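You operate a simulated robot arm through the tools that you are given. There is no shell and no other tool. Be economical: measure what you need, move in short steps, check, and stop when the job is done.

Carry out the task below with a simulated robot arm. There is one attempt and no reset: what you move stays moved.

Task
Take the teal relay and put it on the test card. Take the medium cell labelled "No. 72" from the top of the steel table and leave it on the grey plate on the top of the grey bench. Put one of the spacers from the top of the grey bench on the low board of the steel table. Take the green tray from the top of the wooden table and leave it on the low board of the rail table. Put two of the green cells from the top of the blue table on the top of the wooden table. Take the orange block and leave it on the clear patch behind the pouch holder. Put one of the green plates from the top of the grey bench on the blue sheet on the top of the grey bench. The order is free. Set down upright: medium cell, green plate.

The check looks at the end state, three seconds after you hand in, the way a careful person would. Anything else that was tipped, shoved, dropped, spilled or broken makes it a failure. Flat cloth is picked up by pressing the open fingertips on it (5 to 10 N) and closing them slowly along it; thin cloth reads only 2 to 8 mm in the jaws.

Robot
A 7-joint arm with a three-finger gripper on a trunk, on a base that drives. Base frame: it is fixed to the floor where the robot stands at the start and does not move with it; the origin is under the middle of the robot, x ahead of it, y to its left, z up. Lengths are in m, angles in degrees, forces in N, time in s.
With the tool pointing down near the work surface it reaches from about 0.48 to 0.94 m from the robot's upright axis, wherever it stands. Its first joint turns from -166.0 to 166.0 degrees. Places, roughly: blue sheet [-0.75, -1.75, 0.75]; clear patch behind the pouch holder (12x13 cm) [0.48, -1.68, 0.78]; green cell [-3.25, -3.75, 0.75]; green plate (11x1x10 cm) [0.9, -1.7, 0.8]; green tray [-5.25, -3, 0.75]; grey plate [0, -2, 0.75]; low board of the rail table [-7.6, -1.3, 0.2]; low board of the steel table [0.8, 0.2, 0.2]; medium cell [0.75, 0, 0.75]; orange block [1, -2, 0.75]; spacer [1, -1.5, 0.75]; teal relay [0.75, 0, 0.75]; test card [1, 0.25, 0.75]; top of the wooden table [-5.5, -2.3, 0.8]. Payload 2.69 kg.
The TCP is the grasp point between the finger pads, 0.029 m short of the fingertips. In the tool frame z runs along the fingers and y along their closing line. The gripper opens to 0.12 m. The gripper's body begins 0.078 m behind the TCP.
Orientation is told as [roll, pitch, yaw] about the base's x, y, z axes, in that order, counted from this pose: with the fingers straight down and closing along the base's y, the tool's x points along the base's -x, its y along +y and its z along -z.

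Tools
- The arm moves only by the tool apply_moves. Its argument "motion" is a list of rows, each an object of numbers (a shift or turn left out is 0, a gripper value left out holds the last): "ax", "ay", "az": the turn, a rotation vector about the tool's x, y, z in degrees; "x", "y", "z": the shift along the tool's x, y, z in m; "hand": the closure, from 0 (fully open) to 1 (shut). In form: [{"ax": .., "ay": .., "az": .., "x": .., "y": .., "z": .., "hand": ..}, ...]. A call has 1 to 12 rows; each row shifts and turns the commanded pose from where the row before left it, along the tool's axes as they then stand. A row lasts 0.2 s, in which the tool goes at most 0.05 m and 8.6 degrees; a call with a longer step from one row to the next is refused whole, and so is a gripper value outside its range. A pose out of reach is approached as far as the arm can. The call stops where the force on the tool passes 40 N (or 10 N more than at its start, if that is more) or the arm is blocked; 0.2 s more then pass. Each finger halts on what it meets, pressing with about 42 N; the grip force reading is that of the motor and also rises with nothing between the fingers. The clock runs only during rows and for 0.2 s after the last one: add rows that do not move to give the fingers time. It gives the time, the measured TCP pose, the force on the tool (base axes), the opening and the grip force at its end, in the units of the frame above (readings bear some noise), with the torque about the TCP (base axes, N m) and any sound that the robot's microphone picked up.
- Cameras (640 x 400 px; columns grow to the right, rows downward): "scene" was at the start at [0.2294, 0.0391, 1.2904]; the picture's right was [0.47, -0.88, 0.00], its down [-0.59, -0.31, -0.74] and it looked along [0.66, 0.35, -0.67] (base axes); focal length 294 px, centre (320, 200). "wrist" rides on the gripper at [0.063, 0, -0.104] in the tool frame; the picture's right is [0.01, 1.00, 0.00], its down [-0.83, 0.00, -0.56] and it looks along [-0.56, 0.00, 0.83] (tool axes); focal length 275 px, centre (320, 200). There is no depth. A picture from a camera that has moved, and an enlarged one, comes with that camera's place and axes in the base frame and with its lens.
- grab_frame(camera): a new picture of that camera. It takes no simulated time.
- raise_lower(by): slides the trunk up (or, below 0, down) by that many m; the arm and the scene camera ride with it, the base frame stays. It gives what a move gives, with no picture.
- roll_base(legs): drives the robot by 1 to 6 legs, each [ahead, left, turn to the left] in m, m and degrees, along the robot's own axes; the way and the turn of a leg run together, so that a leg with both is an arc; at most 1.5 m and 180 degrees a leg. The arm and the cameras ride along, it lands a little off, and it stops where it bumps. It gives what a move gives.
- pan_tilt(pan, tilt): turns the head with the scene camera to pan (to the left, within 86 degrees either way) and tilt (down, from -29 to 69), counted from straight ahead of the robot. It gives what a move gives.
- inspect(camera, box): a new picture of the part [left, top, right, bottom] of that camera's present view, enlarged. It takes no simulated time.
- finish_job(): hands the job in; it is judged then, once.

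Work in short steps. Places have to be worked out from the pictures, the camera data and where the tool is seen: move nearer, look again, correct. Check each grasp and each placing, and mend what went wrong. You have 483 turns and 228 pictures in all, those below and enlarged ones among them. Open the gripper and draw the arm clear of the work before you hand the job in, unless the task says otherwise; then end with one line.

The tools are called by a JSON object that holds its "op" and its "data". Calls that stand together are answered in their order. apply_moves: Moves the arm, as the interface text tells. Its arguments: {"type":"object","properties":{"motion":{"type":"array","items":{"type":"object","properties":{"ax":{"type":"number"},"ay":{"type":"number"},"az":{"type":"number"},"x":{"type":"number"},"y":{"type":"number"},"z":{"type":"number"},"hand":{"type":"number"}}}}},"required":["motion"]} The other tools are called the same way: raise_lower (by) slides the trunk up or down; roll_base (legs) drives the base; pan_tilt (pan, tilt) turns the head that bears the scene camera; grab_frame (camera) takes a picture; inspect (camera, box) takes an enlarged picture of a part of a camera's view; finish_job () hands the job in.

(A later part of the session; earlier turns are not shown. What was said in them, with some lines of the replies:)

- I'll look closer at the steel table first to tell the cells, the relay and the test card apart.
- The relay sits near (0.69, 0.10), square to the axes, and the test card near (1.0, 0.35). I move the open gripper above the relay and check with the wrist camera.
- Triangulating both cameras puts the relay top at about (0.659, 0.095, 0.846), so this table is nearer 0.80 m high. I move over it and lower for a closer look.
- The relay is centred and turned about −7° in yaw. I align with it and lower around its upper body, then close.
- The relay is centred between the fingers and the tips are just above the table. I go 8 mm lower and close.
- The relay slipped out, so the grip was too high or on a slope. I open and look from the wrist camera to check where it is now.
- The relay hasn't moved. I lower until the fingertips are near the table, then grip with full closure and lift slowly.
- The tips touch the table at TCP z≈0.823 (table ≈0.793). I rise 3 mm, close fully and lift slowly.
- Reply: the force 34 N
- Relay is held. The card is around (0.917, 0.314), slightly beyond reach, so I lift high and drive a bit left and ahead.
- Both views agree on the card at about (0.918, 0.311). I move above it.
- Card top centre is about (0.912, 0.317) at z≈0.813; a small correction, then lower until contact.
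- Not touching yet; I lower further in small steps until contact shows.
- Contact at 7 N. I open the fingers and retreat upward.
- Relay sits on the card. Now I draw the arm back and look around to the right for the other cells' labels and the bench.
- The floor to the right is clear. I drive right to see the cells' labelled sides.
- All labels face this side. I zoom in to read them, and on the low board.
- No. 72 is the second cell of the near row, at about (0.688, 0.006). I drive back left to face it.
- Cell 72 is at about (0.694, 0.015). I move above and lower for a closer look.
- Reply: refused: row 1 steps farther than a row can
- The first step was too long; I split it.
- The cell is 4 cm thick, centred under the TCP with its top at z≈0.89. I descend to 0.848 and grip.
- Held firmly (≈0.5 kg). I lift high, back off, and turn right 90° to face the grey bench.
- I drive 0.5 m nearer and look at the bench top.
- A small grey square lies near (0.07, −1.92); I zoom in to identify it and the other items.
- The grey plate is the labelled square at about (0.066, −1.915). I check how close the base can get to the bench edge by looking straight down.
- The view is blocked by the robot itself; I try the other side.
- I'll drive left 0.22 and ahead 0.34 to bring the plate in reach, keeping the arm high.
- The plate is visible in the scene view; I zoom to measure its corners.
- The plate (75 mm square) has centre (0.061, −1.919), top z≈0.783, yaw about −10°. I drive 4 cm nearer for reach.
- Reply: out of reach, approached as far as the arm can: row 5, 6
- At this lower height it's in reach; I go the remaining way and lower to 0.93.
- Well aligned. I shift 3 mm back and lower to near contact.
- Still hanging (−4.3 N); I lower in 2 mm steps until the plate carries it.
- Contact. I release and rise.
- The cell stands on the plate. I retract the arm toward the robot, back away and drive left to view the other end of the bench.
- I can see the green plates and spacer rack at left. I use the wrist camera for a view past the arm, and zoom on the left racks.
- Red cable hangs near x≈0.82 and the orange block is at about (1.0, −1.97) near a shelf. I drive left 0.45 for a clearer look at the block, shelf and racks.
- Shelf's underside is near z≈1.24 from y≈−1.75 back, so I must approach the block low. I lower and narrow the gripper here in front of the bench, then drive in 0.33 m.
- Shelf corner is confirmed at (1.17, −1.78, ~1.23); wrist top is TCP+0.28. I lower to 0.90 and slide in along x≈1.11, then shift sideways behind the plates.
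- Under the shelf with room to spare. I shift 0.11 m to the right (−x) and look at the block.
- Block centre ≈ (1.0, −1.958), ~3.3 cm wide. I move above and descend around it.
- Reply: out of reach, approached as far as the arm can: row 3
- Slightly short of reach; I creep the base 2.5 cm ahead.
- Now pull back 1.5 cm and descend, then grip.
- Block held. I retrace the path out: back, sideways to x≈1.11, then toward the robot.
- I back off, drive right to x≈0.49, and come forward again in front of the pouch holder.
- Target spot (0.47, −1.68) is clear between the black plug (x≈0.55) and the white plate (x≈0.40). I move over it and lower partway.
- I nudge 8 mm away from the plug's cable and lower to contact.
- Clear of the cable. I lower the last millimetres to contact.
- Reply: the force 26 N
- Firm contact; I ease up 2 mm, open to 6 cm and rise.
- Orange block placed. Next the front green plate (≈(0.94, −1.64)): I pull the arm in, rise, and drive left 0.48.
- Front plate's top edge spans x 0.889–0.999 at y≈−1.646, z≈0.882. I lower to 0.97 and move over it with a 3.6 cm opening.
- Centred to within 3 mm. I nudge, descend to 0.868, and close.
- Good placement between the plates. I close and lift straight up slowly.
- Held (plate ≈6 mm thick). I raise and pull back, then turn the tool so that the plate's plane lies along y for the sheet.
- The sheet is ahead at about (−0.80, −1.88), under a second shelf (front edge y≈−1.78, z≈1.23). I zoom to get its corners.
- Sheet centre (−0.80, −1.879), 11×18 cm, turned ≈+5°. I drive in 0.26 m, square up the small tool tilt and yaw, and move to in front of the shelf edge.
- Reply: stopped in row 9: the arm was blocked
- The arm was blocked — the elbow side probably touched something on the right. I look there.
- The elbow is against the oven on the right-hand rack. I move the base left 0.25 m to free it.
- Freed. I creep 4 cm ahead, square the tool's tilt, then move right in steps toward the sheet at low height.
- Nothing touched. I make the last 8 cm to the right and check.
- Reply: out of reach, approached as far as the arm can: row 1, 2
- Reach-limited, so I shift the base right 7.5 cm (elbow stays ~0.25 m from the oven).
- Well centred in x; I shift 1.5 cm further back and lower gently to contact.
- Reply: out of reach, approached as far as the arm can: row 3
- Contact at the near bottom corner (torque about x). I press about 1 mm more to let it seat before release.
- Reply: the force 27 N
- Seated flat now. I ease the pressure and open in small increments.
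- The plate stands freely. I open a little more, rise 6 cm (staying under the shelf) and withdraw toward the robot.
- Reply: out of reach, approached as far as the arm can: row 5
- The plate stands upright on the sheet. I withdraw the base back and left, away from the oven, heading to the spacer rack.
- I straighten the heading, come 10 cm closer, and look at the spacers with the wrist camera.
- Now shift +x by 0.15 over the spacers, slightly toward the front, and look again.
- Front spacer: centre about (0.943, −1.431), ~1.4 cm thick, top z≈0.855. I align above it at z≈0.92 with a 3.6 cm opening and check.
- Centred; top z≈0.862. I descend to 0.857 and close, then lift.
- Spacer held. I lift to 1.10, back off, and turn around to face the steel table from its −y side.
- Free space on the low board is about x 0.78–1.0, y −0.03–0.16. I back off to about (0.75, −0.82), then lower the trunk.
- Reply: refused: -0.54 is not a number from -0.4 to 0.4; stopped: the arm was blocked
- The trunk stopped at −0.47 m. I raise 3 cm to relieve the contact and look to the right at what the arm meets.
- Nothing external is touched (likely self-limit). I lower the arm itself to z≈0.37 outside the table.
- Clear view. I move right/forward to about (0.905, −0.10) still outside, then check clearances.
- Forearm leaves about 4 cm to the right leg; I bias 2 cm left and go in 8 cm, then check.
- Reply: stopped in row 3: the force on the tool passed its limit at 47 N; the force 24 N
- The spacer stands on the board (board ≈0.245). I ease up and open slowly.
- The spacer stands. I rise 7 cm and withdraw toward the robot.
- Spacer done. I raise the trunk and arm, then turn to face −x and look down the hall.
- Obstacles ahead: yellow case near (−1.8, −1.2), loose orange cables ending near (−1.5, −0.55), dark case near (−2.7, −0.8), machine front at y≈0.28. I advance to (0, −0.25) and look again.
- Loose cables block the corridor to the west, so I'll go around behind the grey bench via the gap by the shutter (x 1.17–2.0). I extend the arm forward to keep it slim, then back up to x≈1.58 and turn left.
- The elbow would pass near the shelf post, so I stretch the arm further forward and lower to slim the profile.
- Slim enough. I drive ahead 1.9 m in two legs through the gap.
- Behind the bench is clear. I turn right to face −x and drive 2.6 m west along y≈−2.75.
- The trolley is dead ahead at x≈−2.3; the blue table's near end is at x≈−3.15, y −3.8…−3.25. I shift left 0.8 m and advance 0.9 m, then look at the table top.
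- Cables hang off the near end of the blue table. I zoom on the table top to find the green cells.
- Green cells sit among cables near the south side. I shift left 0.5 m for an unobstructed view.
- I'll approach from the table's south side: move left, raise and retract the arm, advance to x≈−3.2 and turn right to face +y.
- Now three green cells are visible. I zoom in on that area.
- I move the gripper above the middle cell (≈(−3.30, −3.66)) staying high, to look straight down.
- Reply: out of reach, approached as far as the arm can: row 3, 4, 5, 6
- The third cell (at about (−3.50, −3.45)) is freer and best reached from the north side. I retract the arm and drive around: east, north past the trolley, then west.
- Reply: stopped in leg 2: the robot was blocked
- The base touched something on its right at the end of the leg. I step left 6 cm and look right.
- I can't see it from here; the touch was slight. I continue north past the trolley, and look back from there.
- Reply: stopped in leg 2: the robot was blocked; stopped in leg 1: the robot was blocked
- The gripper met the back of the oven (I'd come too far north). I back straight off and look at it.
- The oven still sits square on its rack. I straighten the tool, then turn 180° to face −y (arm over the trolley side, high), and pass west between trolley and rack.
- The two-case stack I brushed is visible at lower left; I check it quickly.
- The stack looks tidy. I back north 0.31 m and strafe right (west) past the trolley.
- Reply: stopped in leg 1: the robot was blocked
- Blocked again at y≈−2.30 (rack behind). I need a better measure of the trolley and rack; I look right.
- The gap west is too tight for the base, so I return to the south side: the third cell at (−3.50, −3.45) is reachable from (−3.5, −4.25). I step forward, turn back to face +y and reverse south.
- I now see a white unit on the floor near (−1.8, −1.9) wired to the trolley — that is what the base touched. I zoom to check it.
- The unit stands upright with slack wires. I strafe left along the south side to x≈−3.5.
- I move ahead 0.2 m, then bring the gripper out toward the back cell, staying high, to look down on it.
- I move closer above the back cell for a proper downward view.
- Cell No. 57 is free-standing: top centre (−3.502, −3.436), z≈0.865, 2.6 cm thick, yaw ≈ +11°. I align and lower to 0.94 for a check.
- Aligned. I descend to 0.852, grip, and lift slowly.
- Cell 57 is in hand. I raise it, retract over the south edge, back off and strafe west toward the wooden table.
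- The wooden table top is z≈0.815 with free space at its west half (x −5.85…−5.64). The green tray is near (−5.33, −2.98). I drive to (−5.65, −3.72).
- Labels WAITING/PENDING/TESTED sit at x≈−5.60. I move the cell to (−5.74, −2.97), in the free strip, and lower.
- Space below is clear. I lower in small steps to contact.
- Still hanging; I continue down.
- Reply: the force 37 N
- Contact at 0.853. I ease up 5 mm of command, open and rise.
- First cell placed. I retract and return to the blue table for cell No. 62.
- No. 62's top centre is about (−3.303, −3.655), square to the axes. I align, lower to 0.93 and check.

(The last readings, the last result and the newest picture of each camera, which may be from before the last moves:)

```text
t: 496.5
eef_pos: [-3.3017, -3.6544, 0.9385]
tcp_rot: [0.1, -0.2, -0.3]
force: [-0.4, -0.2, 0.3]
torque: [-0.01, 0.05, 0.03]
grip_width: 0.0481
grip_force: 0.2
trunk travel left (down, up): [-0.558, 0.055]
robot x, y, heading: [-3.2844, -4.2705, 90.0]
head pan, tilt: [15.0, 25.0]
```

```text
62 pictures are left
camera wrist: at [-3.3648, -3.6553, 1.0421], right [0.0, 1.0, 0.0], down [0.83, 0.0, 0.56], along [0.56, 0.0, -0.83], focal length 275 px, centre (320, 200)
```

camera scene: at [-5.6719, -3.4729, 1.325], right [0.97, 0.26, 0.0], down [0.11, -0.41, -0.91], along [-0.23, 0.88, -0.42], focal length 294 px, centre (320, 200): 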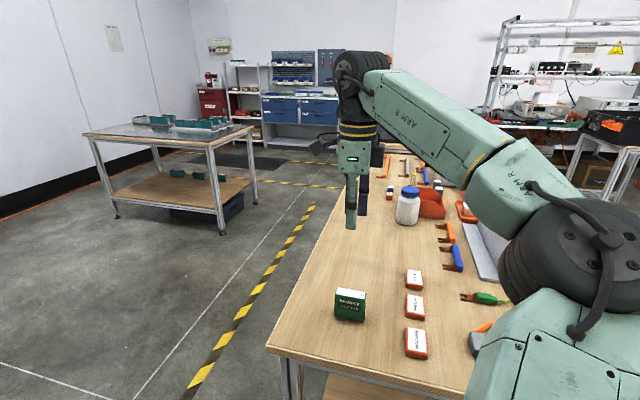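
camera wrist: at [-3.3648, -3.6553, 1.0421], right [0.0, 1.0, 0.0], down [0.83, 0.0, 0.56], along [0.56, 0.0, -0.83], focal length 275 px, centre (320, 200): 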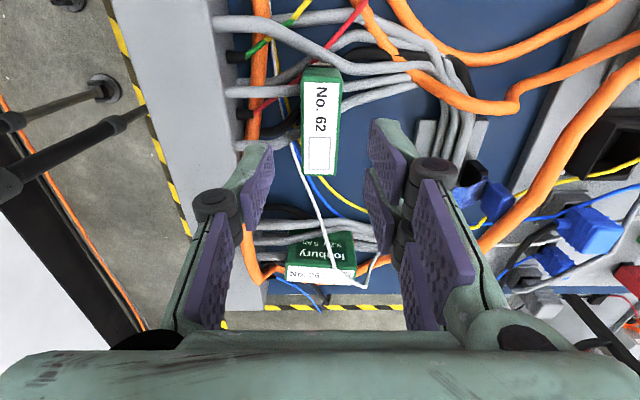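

Centred. I narrow the opening slightly, descend to 0.864, grip and lift.

{"op": "apply_moves", "data": {"motion": [{"hand": 0.66, "y": 0.001}, {"z": 0.03}, {"z": 0.03}, {"z": 0.014}, {}, {"hand": 1.0}, {}, {}, {}, {}]}}

{"op": "apply_moves", "data": {"motion": [{"z": -0.005}, {"z": -0.01}, {"z": -0.02}, {"z": -0.03}, {"z": -0.03}, {}]}}

{"op": "grab_frame", "data": {"camera": "wrist"}}

```text
t: 498.7
eef_pos: [-3.3017, -3.6543, 0.8662]
tcp_rot: [0.0, -0.3, -0.4]
force: [0.0, -0.7, 0.2]
torque: [-0.03, 0.0, -0.05]
grip_width: 0.0256
grip_force: 42.2
trunk travel left (down, up): [-0.558, 0.055]
robot x, y, heading: [-3.2874, -4.271, 89.7]
head pan, tilt: [15.0, 25.0]
```

```text
t: 500.1
eef_pos: [-3.3025, -3.6534, 0.9607]
tcp_rot: [0.1, -0.2, -0.4]
force: [0.4, 0.8, -2.6]
torque: [0.01, -0.01, -0.01]
grip_width: 0.0255
grip_force: 42.4
trunk travel left (down, up): [-0.558, 0.055]
robot x, y, heading: [-3.2835, -4.2701, 89.9]
head pan, tilt: [15.0, 25.0]
```

```text
61 pictures are left
camera wrist: at [-3.3656, -3.6553, 1.0645], right [0.0, 1.0, 0.0], down [0.83, 0.0, 0.56], along [0.56, 0.0, -0.83], focal length 275 px, centre (320, 200)
```

wrist: 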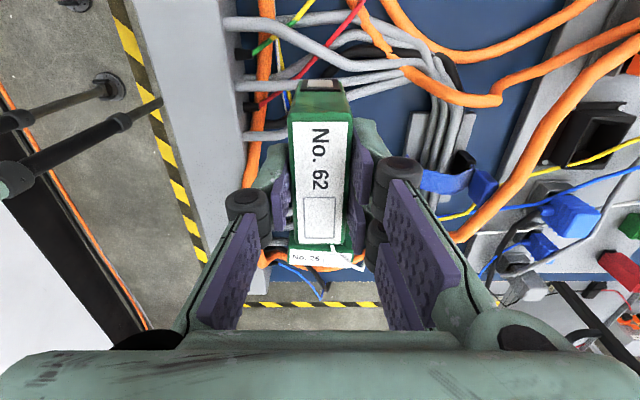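

Cell 62 is held, cables undisturbed. I raise, retract, and carry it to the wooden table.

{"op": "apply_moves", "data": {"motion": [{"z": -0.045}, {"z": -0.045}, {"z": -0.03}, {"y": -0.03}, {}]}}

{"op": "roll_base", "data": {"legs": [[-0.2, 0, 0], [0, 1.2, 0], [0, 1.17, 0], [0.82, 0, 0]]}}

{"op": "grab_frame", "data": {"camera": "scene"}}

```text
t: 501.3
eef_pos: [-3.3023, -3.6847, 1.0814]
tcp_rot: [0.1, -0.2, -0.4]
force: [0.0, 0.3, -2.6]
torque: [-0.01, 0.02, 0.03]
grip_width: 0.0257
grip_force: 42.1
trunk travel left (down, up): [-0.558, 0.055]
robot x, y, heading: [-3.284, -4.2695, 90.0]
head pan, tilt: [15.0, 25.0]
```

```text
t: 525.0
eef_pos: [-5.6727, -3.0585, 1.0806]
tcp_rot: [0.1, -0.3, -0.4]
force: [-0.5, -0.7, -2.8]
torque: [-0.02, -0.01, 0.0]
grip_width: 0.0256
grip_force: 41.8
trunk travel left (down, up): [-0.558, 0.055]
robot x, y, heading: [-5.6518, -3.6442, 89.6]
head pan, tilt: [15.0, 25.0]
```

```text
60 pictures are left
camera scene: at [-5.6782, -3.399, 1.3249], right [0.97, 0.25, 0.0], down [0.11, -0.41, -0.91], along [-0.23, 0.88, -0.42], focal length 294 px, centre (320, 200)
```

scene: 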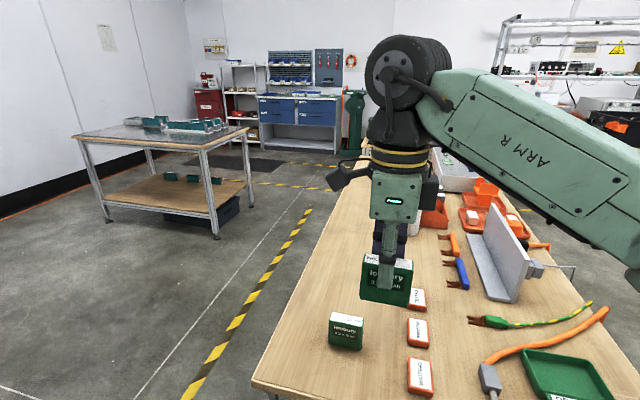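

I move the second cell over (−5.74, −2.82) and lower.

{"op": "apply_moves", "data": {"motion": [{"x": 0.0223, "y": 0.04}, {"x": 0.0223, "y": 0.04}, {"x": 0.0223, "y": 0.04}, {"y": 0.02, "z": 0.04}, {"y": 0.04, "z": 0.02}, {"y": 0.04, "z": 0.02}, {"y": 0.018, "z": 0.04}, {"z": 0.04}, {"z": 0.04}, {}]}}

{"op": "grab_frame", "data": {"camera": "scene"}}

```text
t: 527.2
eef_pos: [-5.7378, -2.8187, 0.8798]
tcp_rot: [0.1, -0.2, -0.5]
force: [-0.9, -0.4, -1.5]
torque: [0.0, 0.02, 0.04]
grip_width: 0.0255
grip_force: 41.8
trunk travel left (down, up): [-0.558, 0.055]
robot x, y, heading: [-5.6566, -3.646, 89.9]
head pan, tilt: [15.0, 25.0]
```

```text
59 pictures are left
camera scene: at [-5.6782, -3.3992, 1.325], right [0.97, 0.25, 0.0], down [0.11, -0.41, -0.91], along [-0.23, 0.88, -0.42], focal length 294 px, centre (320, 200)
```

scene: 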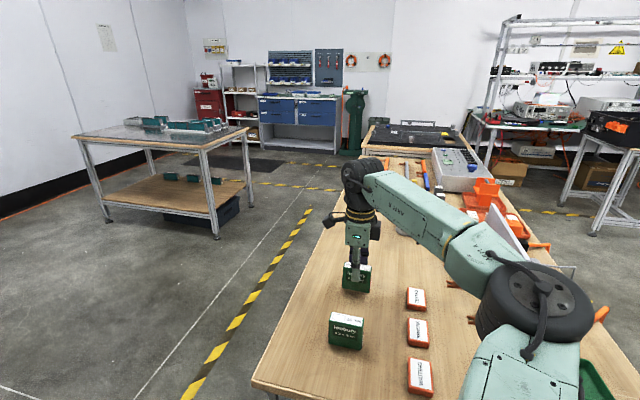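

{"op": "apply_moves", "data": {"motion": [{"z": 0.006}, {"z": 0.004}, {"z": 0.003}, {"z": 0.002}, {}]}}

{"op": "apply_moves", "data": {"motion": [{"z": 0.001}, {"z": 0.001}, {}]}}

```text
t: 528.4
eef_pos: [-5.7376, -2.8188, 0.8663]
tcp_rot: [0.1, -0.3, -0.6]
force: [-0.5, 0.4, -2.5]
torque: [0.01, 0.03, 0.0]
grip_width: 0.0255
grip_force: 41.6
trunk travel left (down, up): [-0.558, 0.055]
robot x, y, heading: [-5.653, -3.6437, 89.6]
head pan, tilt: [15.0, 25.0]
```

```text
t: 529.2
eef_pos: [-5.7377, -2.82, 0.8655]
tcp_rot: [0.3, -0.3, -0.5]
force: [1.4, 2.0, 11.4]
torque: [-0.04, -0.37, 0.04]
grip_width: 0.0254
grip_force: 41.0
trunk travel left (down, up): [-0.558, 0.055]
robot x, y, heading: [-5.6552, -3.6447, 89.4]
head pan, tilt: [15.0, 25.0]
```

Contact. I open, rise, and retract.

{"op": "apply_moves", "data": {"motion": [{"z": -0.001}, {"hand": 0.75}, {"hand": 0.68}, {"hand": 0.6}, {}, {}]}}

{"op": "apply_moves", "data": {"motion": [{"z": -0.03}, {"z": -0.04}, {"z": -0.04}, {"y": -0.03, "z": -0.04}, {"y": -0.04, "z": -0.03}, {"y": -0.045}, {"y": -0.045}, {"y": -0.045}, {}]}}

{"op": "grab_frame", "data": {"camera": "scene"}}

```text
t: 530.6
eef_pos: [-5.7358, -2.8202, 0.8653]
tcp_rot: [0.1, -0.2, -0.5]
force: [0.3, -0.4, 0.1]
torque: [-0.02, -0.01, 0.0]
grip_width: 0.0478
grip_force: 0.0
trunk travel left (down, up): [-0.558, 0.055]
robot x, y, heading: [-5.653, -3.6451, 89.9]
head pan, tilt: [15.0, 25.0]
```

```text
t: 532.6
eef_pos: [-5.7396, -3.0263, 1.0431]
tcp_rot: [0.1, -0.2, -0.5]
force: [0.2, -0.2, -0.5]
torque: [-0.01, 0.0, -0.03]
grip_width: 0.048
grip_force: 0.0
trunk travel left (down, up): [-0.558, 0.055]
robot x, y, heading: [-5.6558, -3.642, 89.9]
head pan, tilt: [15.0, 25.0]
```

```text
58 pictures are left
camera scene: at [-5.6782, -3.3993, 1.325], right [0.97, 0.25, 0.0], down [0.11, -0.41, -0.91], along [-0.23, 0.88, -0.42], focal length 294 px, centre (320, 200)
```

scene: 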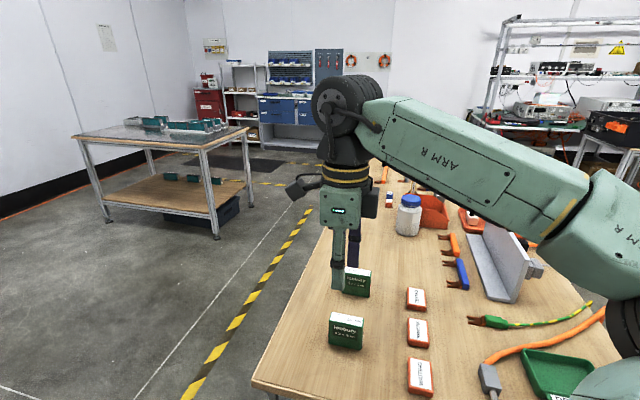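

Both cells stand on the wooden table. Next the green tray: I raise the arm, shift the base right 0.3 m and view it with the wrist camera.

{"op": "apply_moves", "data": {"motion": [{"z": -0.03}, {"y": -0.04}, {"y": -0.03, "x": -0.03}, {"x": -0.03}, {}]}}

{"op": "roll_base", "data": {"legs": [[-0.03, -0.3, 0]]}}

{"op": "grab_frame", "data": {"camera": "wrist"}}

{"op": "grab_frame", "data": {"camera": "scene"}}

```text
t: 533.8
eef_pos: [-5.6793, -3.0969, 1.0744]
tcp_rot: [0.0, -0.3, -0.4]
force: [0.0, 0.3, -0.3]
torque: [0.03, 0.0, -0.04]
grip_width: 0.0481
grip_force: 0.1
trunk travel left (down, up): [-0.558, 0.055]
robot x, y, heading: [-5.6551, -3.6427, 89.6]
head pan, tilt: [15.0, 25.0]
```

```text
t: 536.8
eef_pos: [-5.3784, -3.1282, 1.0747]
tcp_rot: [0.0, -0.1, -0.5]
force: [0.7, 0.0, -0.2]
torque: [0.01, -0.01, 0.0]
grip_width: 0.0482
grip_force: 0.1
trunk travel left (down, up): [-0.558, 0.055]
robot x, y, heading: [-5.3578, -3.674, 89.9]
head pan, tilt: [15.0, 25.0]
```

```text
57 pictures are left
camera wrist: at [-5.4422, -3.1281, 1.1789], right [0.0, 1.0, 0.0], down [0.83, 0.0, 0.56], along [0.56, 0.0, -0.83], focal length 275 px, centre (320, 200)
```

wrist: 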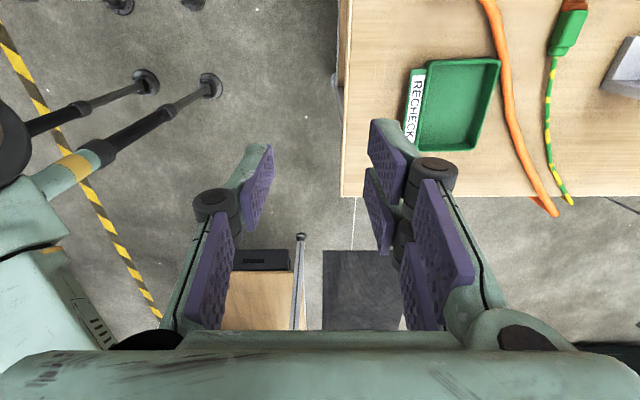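

```text
56 pictures are left
camera scene: at [-5.3779, -3.4309, 1.325], right [0.97, 0.25, 0.0], down [0.11, -0.41, -0.91], along [-0.23, 0.88, -0.42], focal length 294 px, centre (320, 200)
```

scene: 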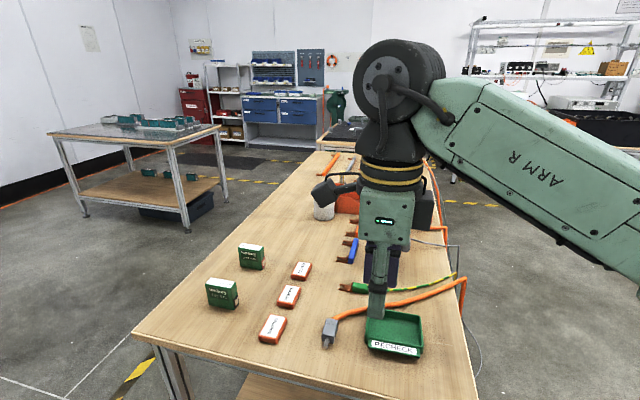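

{"op": "inspect", "data": {"camera": "wrist", "box": [380, 40, 540, 160]}}

```text
3.33 times, centred on (460, 100) of wrist
camera zoom: at [-5.4422, -3.1281, 1.1789], right [0.0, 1.0, 0.0], down [0.83, 0.0, 0.56], along [0.56, 0.0, -0.83], focal length 918 px, centre (-147, 533)
```

zoom: 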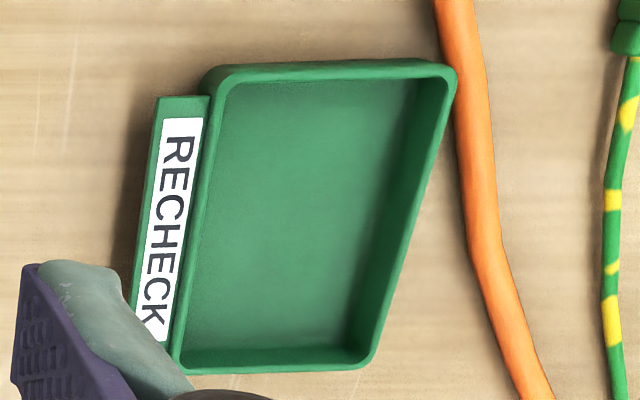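

The tray rim is about 11.4 × 8.7 cm at (−5.339, −2.956), with a label flap in front and a cable behind. I'll pinch its free +x end wall (x≈−5.285), so I turn the tool 93° and move there.

{"op": "apply_moves", "data": {"motion": [{"az": -8.5}, {"az": -8.5}, {"az": -8.5}, {"az": -8.5}, {"az": -8.5}, {"az": -8.5}, {"az": -8.5}, {"az": -8.5}, {"az": -8.5}, {"az": -8.5}, {"az": -8.5}, {}]}}

{"op": "apply_moves", "data": {"motion": [{"x": -0.0342, "y": -0.0202}, {"x": -0.0342, "y": -0.0202}, {"x": -0.0342, "y": -0.0202}, {"x": -0.0342, "y": -0.0202}, {"x": -0.0342, "y": -0.0202}, {"z": 0.045}, {"z": 0.045}, {"z": 0.045}, {}]}}

{"op": "grab_frame", "data": {"camera": "wrist"}}

```text
t: 539.4
eef_pos: [-5.38, -3.1292, 1.0748]
tcp_rot: [-0.2, -0.1, 93.2]
force: [-0.8, 0.7, -0.4]
torque: [0.02, -0.01, 0.03]
grip_width: 0.0479
grip_force: 0.1
trunk travel left (down, up): [-0.558, 0.055]
robot x, y, heading: [-5.3556, -3.6771, 89.5]
head pan, tilt: [15.0, 25.0]
```

```text
t: 541.4
eef_pos: [-5.2861, -2.951, 0.9391]
tcp_rot: [-0.2, -0.1, 93.1]
force: [0.6, 0.4, 0.1]
torque: [-0.01, -0.02, 0.0]
grip_width: 0.0481
grip_force: 0.1
trunk travel left (down, up): [-0.558, 0.055]
robot x, y, heading: [-5.3546, -3.6769, 89.7]
head pan, tilt: [15.0, 25.0]
```

```text
54 pictures are left
camera wrist: at [-5.2833, -3.0146, 1.0437], right [-1.0, -0.06, 0.0], down [-0.05, 0.83, 0.56], along [-0.03, 0.56, -0.83], focal length 275 px, centre (320, 200)
```

wrist: 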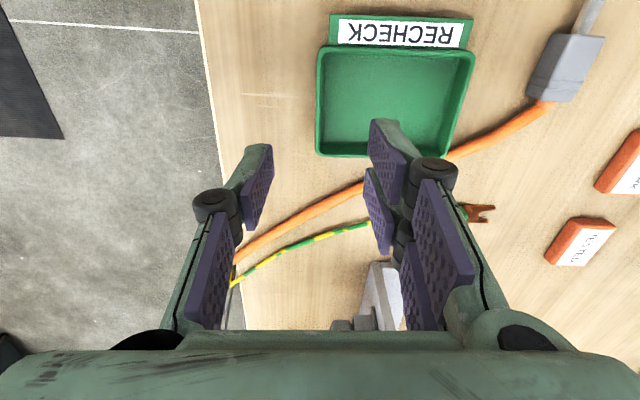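

Aligned with the end wall. I descend so the tips are just above the table (TCP ≈0.824) and close.

{"op": "apply_moves", "data": {"motion": [{"y": 0.003, "z": 0.04}, {"z": 0.04}, {"z": 0.02}, {"z": 0.01}, {"z": 0.004}, {}]}}

{"op": "grab_frame", "data": {"camera": "wrist"}}

```text
t: 542.8
eef_pos: [-5.2911, -2.9511, 0.8291]
tcp_rot: [-0.1, -0.4, 93.1]
force: [-7.0, 2.8, 25.8]
torque: [0.01, 0.93, -0.14]
grip_width: 0.0573
grip_force: 5.1
trunk travel left (down, up): [-0.558, 0.055]
robot x, y, heading: [-5.3547, -3.6791, 89.9]
head pan, tilt: [15.0, 25.0]
```

```text
53 pictures are left
camera wrist: at [-5.2875, -3.0154, 0.9328], right [-1.0, -0.06, 0.0], down [-0.05, 0.83, 0.56], along [-0.03, 0.56, -0.83], focal length 275 px, centre (320, 200)
```

wrist: 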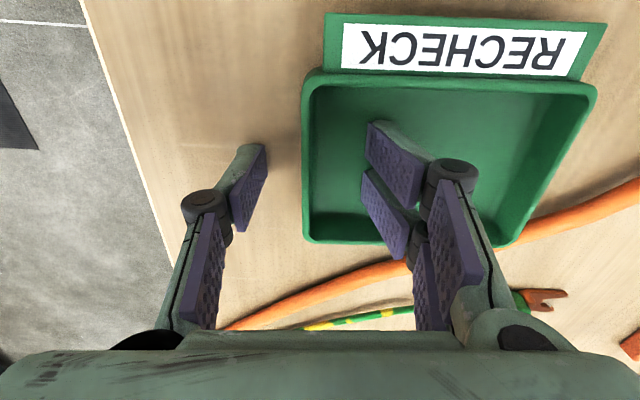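

The inner tip touched the tray floor. I rise 5 mm, re-centre 5 mm, and close.

{"op": "apply_moves", "data": {"motion": [{"z": -0.006}, {"y": -0.005}, {}, {"hand": 1.0}, {}, {}, {}, {}, {}]}}

{"op": "grab_frame", "data": {"camera": "wrist"}}

```text
t: 544.8
eef_pos: [-5.2846, -2.9513, 0.8324]
tcp_rot: [-0.2, -0.2, 93.0]
force: [-0.7, 0.0, -1.9]
torque: [0.02, 0.02, -0.01]
grip_width: 0.0061
grip_force: 32.4
trunk travel left (down, up): [-0.558, 0.055]
robot x, y, heading: [-5.3534, -3.6748, 89.7]
head pan, tilt: [15.0, 25.0]
```

```text
52 pictures are left
camera wrist: at [-5.281, -3.0145, 0.9365], right [-1.0, -0.06, 0.0], down [-0.05, 0.83, 0.56], along [-0.03, 0.56, -0.83], focal length 275 px, centre (320, 200)
```

wrist: 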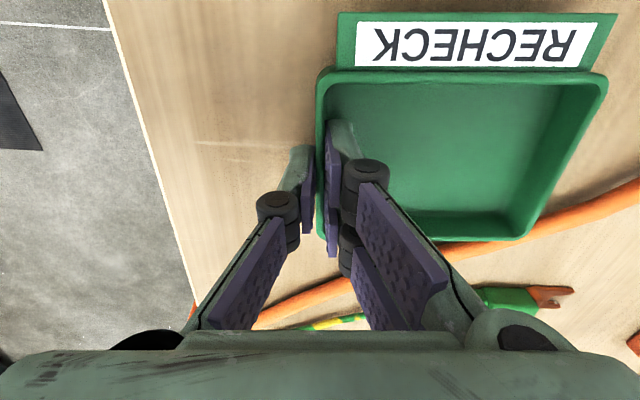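

Wall pinched (6 mm). I lift slowly and check.

{"op": "apply_moves", "data": {"motion": [{"z": -0.005}, {"z": -0.01}, {"z": -0.015}, {"z": -0.02}, {"z": -0.03}, {}]}}

{"op": "grab_frame", "data": {"camera": "wrist"}}

{"op": "grab_frame", "data": {"camera": "scene"}}

```text
t: 546.1
eef_pos: [-5.2843, -2.9508, 0.9131]
tcp_rot: [-0.1, 0.0, 93.1]
force: [0.6, 0.2, -1.2]
torque: [-0.03, -0.07, 0.01]
grip_width: 0.006
grip_force: 31.6
trunk travel left (down, up): [-0.558, 0.055]
robot x, y, heading: [-5.3535, -3.6744, 89.5]
head pan, tilt: [15.0, 25.0]
```

```text
51 pictures are left
camera wrist: at [-5.281, -3.0142, 1.0174], right [-1.0, -0.06, 0.0], down [-0.05, 0.83, 0.56], along [-0.03, 0.56, -0.83], focal length 275 px, centre (320, 200)
```

wrist: 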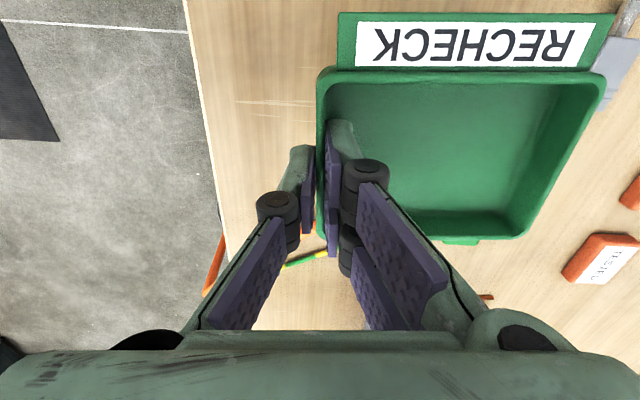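

```text
50 pictures are left
camera scene: at [-5.3781, -3.4308, 1.325], right [0.97, 0.25, 0.0], down [0.11, -0.41, -0.91], along [-0.23, 0.88, -0.42], focal length 294 px, centre (320, 200)
```

scene: 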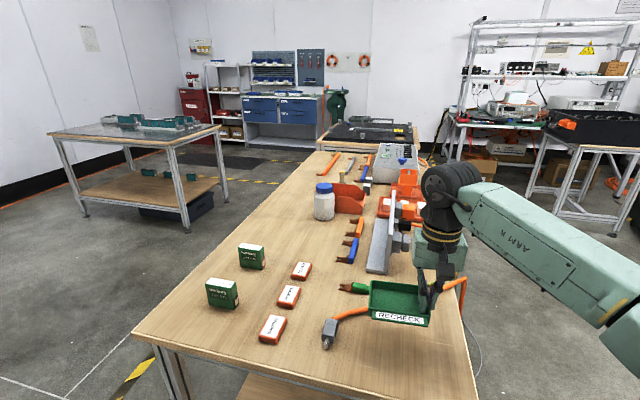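

Tray is held level. I lift it, retract, and drive west then north to the rail table (x −8.2…−7.05, y −1.6…−0.95).

{"op": "apply_moves", "data": {"motion": [{"z": -0.045}, {"z": -0.045}, {"z": -0.045}, {"x": 0.04, "z": -0.02}, {"x": 0.045}, {"x": 0.045}, {"x": 0.04}, {}]}}

{"op": "roll_base", "data": {"legs": [[0, 1.12, 0], [0, 1.12, 0], [1.15, 0, 0]]}}

{"op": "pan_tilt", "data": {"pan": 10, "tilt": 35}}

{"op": "grab_frame", "data": {"camera": "scene"}}

```text
t: 548.0
eef_pos: [-5.2774, -3.1212, 1.0669]
tcp_rot: [-0.1, -0.1, 93.0]
force: [0.1, 0.3, -1.4]
torque: [0.02, -0.07, 0.0]
grip_width: 0.0061
grip_force: 32.4
trunk travel left (down, up): [-0.558, 0.055]
robot x, y, heading: [-5.3571, -3.6743, 89.6]
head pan, tilt: [15.0, 25.0]
```

```text
t: 570.9
eef_pos: [-7.5116, -1.9574, 1.0675]
tcp_rot: [-0.2, -0.1, 93.3]
force: [0.3, 0.3, -0.5]
torque: [0.0, -0.08, 0.02]
grip_width: 0.006
grip_force: 32.7
trunk travel left (down, up): [-0.558, 0.055]
robot x, y, heading: [-7.5882, -2.5104, 89.9]
head pan, tilt: [15.0, 25.0]
```

```text
t: 571.6
eef_pos: [-7.5115, -1.9589, 1.0676]
tcp_rot: [-0.1, -0.1, 93.5]
force: [0.5, 0.1, -1.1]
torque: [0.0, -0.05, 0.0]
grip_width: 0.006
grip_force: 32.7
trunk travel left (down, up): [-0.558, 0.055]
robot x, y, heading: [-7.5841, -2.5145, 89.9]
head pan, tilt: [10.0, 35.0]
```

```text
49 pictures are left
camera scene: at [-7.601, -2.2711, 1.3093], right [0.98, 0.17, 0.0], down [0.1, -0.56, -0.82], along [-0.14, 0.81, -0.57], focal length 294 px, centre (320, 200)
```

scene: 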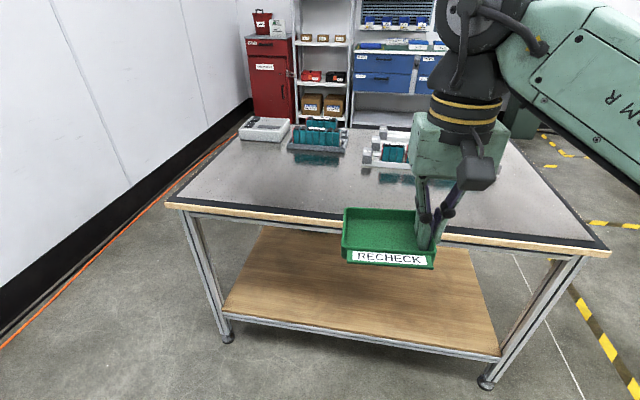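

I lower the trunk here, clear of the table, then lower the arm.

{"op": "raise_lower", "data": {"by": -0.3}}

{"op": "raise_lower", "data": {"by": -0.14}}

{"op": "apply_moves", "data": {"motion": [{"z": 0.045}, {"z": 0.045}, {"z": 0.045}, {"z": 0.045}, {"z": 0.045}, {}]}}

{"op": "grab_frame", "data": {"camera": "scene"}}

```text
t: 574.6
eef_pos: [-7.5116, -1.9589, 0.768]
tcp_rot: [-0.2, -0.1, 93.3]
force: [-0.6, -1.0, -2.3]
torque: [-0.01, -0.09, -0.02]
grip_width: 0.0062
grip_force: 32.6
trunk travel left (down, up): [-0.258, 0.355]
robot x, y, heading: [-7.584, -2.5167, 90.2]
head pan, tilt: [10.0, 35.0]
```

```text
t: 576.3
eef_pos: [-7.5107, -1.9592, 0.6288]
tcp_rot: [-0.2, -0.1, 93.4]
force: [0.6, 0.4, -1.0]
torque: [0.02, -0.11, 0.02]
grip_width: 0.006
grip_force: 32.9
trunk travel left (down, up): [-0.118, 0.495]
robot x, y, heading: [-7.5837, -2.5093, 90.1]
head pan, tilt: [10.0, 35.0]
```

```text
t: 577.7
eef_pos: [-7.5114, -1.9592, 0.402]
tcp_rot: [-0.3, 0.0, 93.4]
force: [0.3, 0.5, 0.2]
torque: [-0.01, -0.07, -0.01]
grip_width: 0.0059
grip_force: 32.2
trunk travel left (down, up): [-0.118, 0.495]
robot x, y, heading: [-7.5838, -2.5136, 90.0]
head pan, tilt: [10.0, 35.0]
```

```text
48 pictures are left
camera scene: at [-7.601, -2.2711, 0.8692], right [0.98, 0.17, 0.0], down [0.1, -0.56, -0.82], along [-0.14, 0.81, -0.57], focal length 294 px, centre (320, 200)
```

scene: 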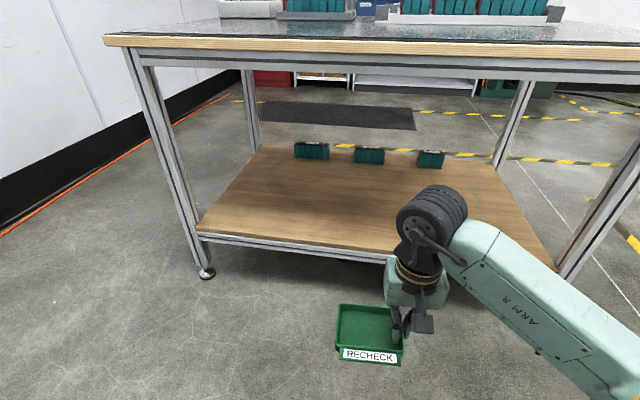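

Clear view under the table. I lower 4 cm more and drive ahead 0.24 m.

{"op": "apply_moves", "data": {"motion": [{"z": 0.04}, {}]}}

{"op": "roll_base", "data": {"legs": [[0.24, 0, 0]]}}

{"op": "apply_moves", "data": {"motion": [{"x": -0.045}, {"x": -0.045}, {"x": -0.045}, {}]}}

{"op": "grab_frame", "data": {"camera": "scene"}}

```text
t: 578.3
eef_pos: [-7.5113, -1.958, 0.3629]
tcp_rot: [-0.1, -0.1, 93.3]
force: [1.0, -0.2, -1.8]
torque: [0.02, -0.06, 0.0]
grip_width: 0.0062
grip_force: 32.3
trunk travel left (down, up): [-0.118, 0.495]
robot x, y, heading: [-7.5854, -2.5135, 89.9]
head pan, tilt: [10.0, 35.0]
```

```text
t: 580.1
eef_pos: [-7.5109, -1.7151, 0.3625]
tcp_rot: [-0.2, -0.1, 93.5]
force: [0.1, 0.8, -0.9]
torque: [0.01, -0.06, 0.01]
grip_width: 0.006
grip_force: 32.5
trunk travel left (down, up): [-0.118, 0.495]
robot x, y, heading: [-7.5832, -2.2722, 90.0]
head pan, tilt: [10.0, 35.0]
```

```text
t: 581.1
eef_pos: [-7.5194, -1.5799, 0.3635]
tcp_rot: [-0.2, -0.2, 93.3]
force: [-0.3, 0.4, -0.9]
torque: [0.0, -0.07, -0.01]
grip_width: 0.0061
grip_force: 32.4
trunk travel left (down, up): [-0.118, 0.495]
robot x, y, heading: [-7.5894, -2.2729, 90.0]
head pan, tilt: [10.0, 35.0]
```

```text
47 pictures are left
camera scene: at [-7.6013, -2.0284, 0.8692], right [0.98, 0.17, 0.0], down [0.1, -0.56, -0.82], along [-0.14, 0.81, -0.57], focal length 294 px, centre (320, 200)
```

scene: 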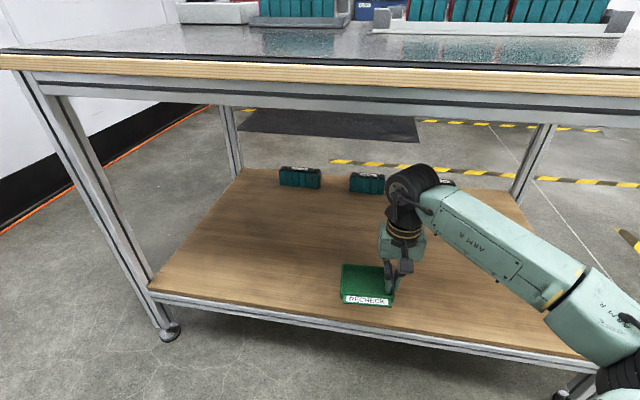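

I continue 0.17 m in, then lower toward the board.

{"op": "apply_moves", "data": {"motion": [{"x": -0.045}, {"x": -0.045}, {"x": -0.045}, {"x": -0.03}, {"z": 0.03}, {"z": 0.03}, {}]}}

{"op": "grab_frame", "data": {"camera": "scene"}}

```text
t: 582.7
eef_pos: [-7.5287, -1.4157, 0.3041]
tcp_rot: [-0.2, -0.1, 93.5]
force: [0.5, 0.2, -1.3]
torque: [0.04, -0.08, -0.01]
grip_width: 0.0062
grip_force: 32.2
trunk travel left (down, up): [-0.118, 0.495]
robot x, y, heading: [-7.5865, -2.2661, 90.3]
head pan, tilt: [10.0, 35.0]
```

```text
46 pictures are left
camera scene: at [-7.6013, -2.0283, 0.8692], right [0.98, 0.17, 0.0], down [0.1, -0.56, -0.82], along [-0.14, 0.81, -0.57], focal length 294 px, centre (320, 200)
```

scene: 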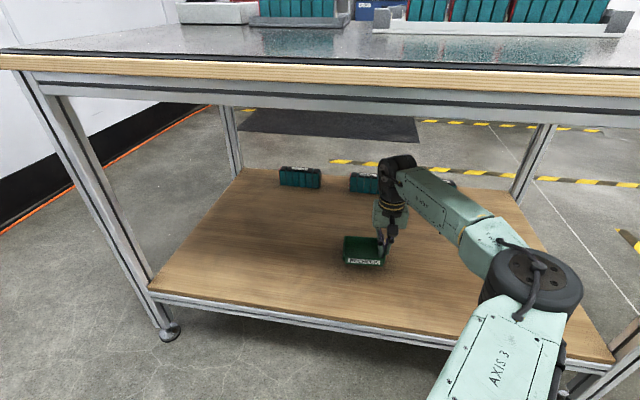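

Clear of the modules. I lower in small steps to contact.

{"op": "apply_moves", "data": {"motion": [{"z": 0.01}, {"z": 0.01}, {"z": 0.005}, {"z": 0.003}, {"z": 0.003}, {}]}}

{"op": "apply_moves", "data": {"motion": [{"z": 0.002}, {"z": 0.002}, {}]}}

```text
t: 583.9
eef_pos: [-7.5299, -1.4147, 0.2806]
tcp_rot: [-0.2, -0.5, 93.4]
force: [0.5, -4.8, 20.2]
torque: [-0.37, 0.0, 0.03]
grip_width: 0.0059
grip_force: 32.1
trunk travel left (down, up): [-0.118, 0.495]
robot x, y, heading: [-7.5876, -2.2662, 90.0]
head pan, tilt: [10.0, 35.0]
stopped in row 5: the force on the tool passed its limit at 43 N (the readings are from after the stop); the commanded pose is now the measured one
```

```text
t: 584.5
eef_pos: [-7.5273, -1.4139, 0.2798]
tcp_rot: [-0.1, -0.8, 93.4]
force: [0.6, -5.2, 20.6]
torque: [-0.61, 0.04, 0.04]
grip_width: 0.0061
grip_force: 32.5
trunk travel left (down, up): [-0.118, 0.495]
robot x, y, heading: [-7.5852, -2.2714, 89.8]
head pan, tilt: [10.0, 35.0]
stopped in row 2: the force on the tool passed its limit at 43 N (the readings are from after the stop); the commanded pose is now the measured one
```

The tray is on the board. I ease up 3 mm, open, and check.

{"op": "apply_moves", "data": {"motion": [{"z": -0.003}, {}, {"hand": 0.92}, {"hand": 0.88}, {"hand": 0.8}, {"hand": 0.7}, {"hand": 0.65}, {}]}}

{"op": "grab_frame", "data": {"camera": "wrist"}}

```text
t: 586.2
eef_pos: [-7.5288, -1.4138, 0.2787]
tcp_rot: [-0.1, -0.5, 93.4]
force: [1.4, 0.9, 2.1]
torque: [-0.01, 0.02, 0.03]
grip_width: 0.044
grip_force: 0.0
trunk travel left (down, up): [-0.118, 0.495]
robot x, y, heading: [-7.5854, -2.271, 90.2]
head pan, tilt: [10.0, 35.0]
```

```text
45 pictures are left
camera wrist: at [-7.5245, -1.4781, 0.3831], right [-1.0, -0.06, 0.0], down [-0.05, 0.83, 0.56], along [-0.03, 0.56, -0.83], focal length 275 px, centre (320, 200)
```

wrist: 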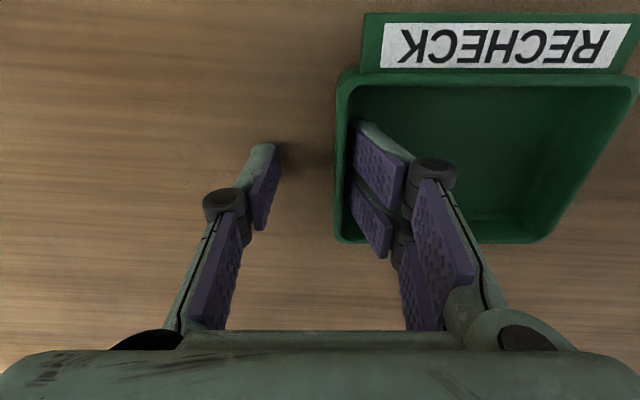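

The tray lies flat and released. I rise and withdraw.

{"op": "apply_moves", "data": {"motion": [{"z": -0.02}, {"z": -0.03}, {"z": -0.035}, {"x": 0.04}, {"x": 0.045}, {"x": 0.045}, {"x": 0.045}, {"x": 0.045}, {"x": 0.045}, {"x": 0.04}, {}]}}

{"op": "grab_frame", "data": {"camera": "scene"}}

```text
t: 588.6
eef_pos: [-7.5105, -1.7198, 0.3634]
tcp_rot: [0.0, -0.5, 93.4]
force: [0.5, -0.1, -0.2]
torque: [0.01, 0.01, 0.02]
grip_width: 0.042
grip_force: 0.1
trunk travel left (down, up): [-0.118, 0.495]
robot x, y, heading: [-7.5888, -2.2721, 90.0]
head pan, tilt: [10.0, 35.0]
```

```text
44 pictures are left
camera scene: at [-7.6012, -2.0287, 0.8693], right [0.98, 0.17, 0.0], down [0.1, -0.56, -0.82], along [-0.14, 0.81, -0.57], focal length 294 px, centre (320, 200)
```

scene: 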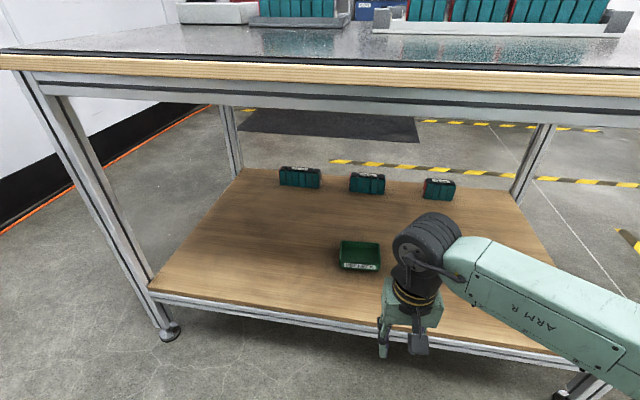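

Everything is placed. I back the robot clear of the rail table, then hand in.

{"op": "roll_base", "data": {"legs": [[-0.35, 0, 0]]}}

{"op": "apply_moves", "data": {"motion": [{"z": -0.04, "hand": 0.2}, {"z": -0.045}, {"z": -0.045}, {}, {}]}}

{"op": "inspect", "data": {"camera": "scene", "box": [260, 140, 480, 280]}}

```text
t: 590.9
eef_pos: [-7.5105, -2.0694, 0.3628]
tcp_rot: [-0.1, -0.4, 93.5]
force: [1.2, 0.4, -0.1]
torque: [0.0, 0.04, 0.0]
grip_width: 0.0421
grip_force: 0.0
trunk travel left (down, up): [-0.118, 0.495]
robot x, y, heading: [-7.5862, -2.6218, 90.3]
head pan, tilt: [10.0, 35.0]
```

```text
t: 592.1
eef_pos: [-7.51, -2.0701, 0.493]
tcp_rot: [-0.1, -0.4, 93.5]
force: [0.4, 0.3, 0.0]
torque: [-0.01, 0.0, 0.02]
grip_width: 0.096
grip_force: 0.1
trunk travel left (down, up): [-0.118, 0.495]
robot x, y, heading: [-7.5848, -2.6209, 90.3]
head pan, tilt: [10.0, 35.0]
```

```text
2.86 times, centred on (370, 210) of scene
camera zoom: at [-7.6011, -2.3793, 0.8693], right [0.98, 0.18, 0.0], down [0.1, -0.56, -0.82], along [-0.14, 0.81, -0.57], focal length 840 px, centre (177, 171)
```

zoom: 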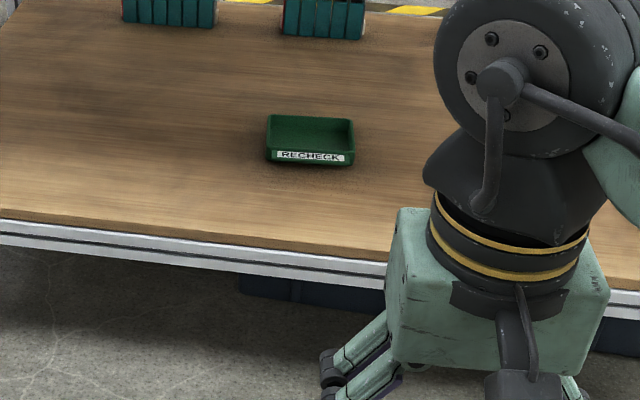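

The tray rests flat on the low board, the gripper is open and the arm is clear. I hand in.

{"op": "finish_job", "data": {}}

```text
The job is handed in.
```

I placed all seven items as asked and handed the job in, but the robot bumped three other things on the way: the oven, a white floor unit wired to the trolley, and a stack of cases. None of them tipped. The oven still sits square on its rack and the cases look tidy, but I couldn't tell whether the floor unit moved slightly.
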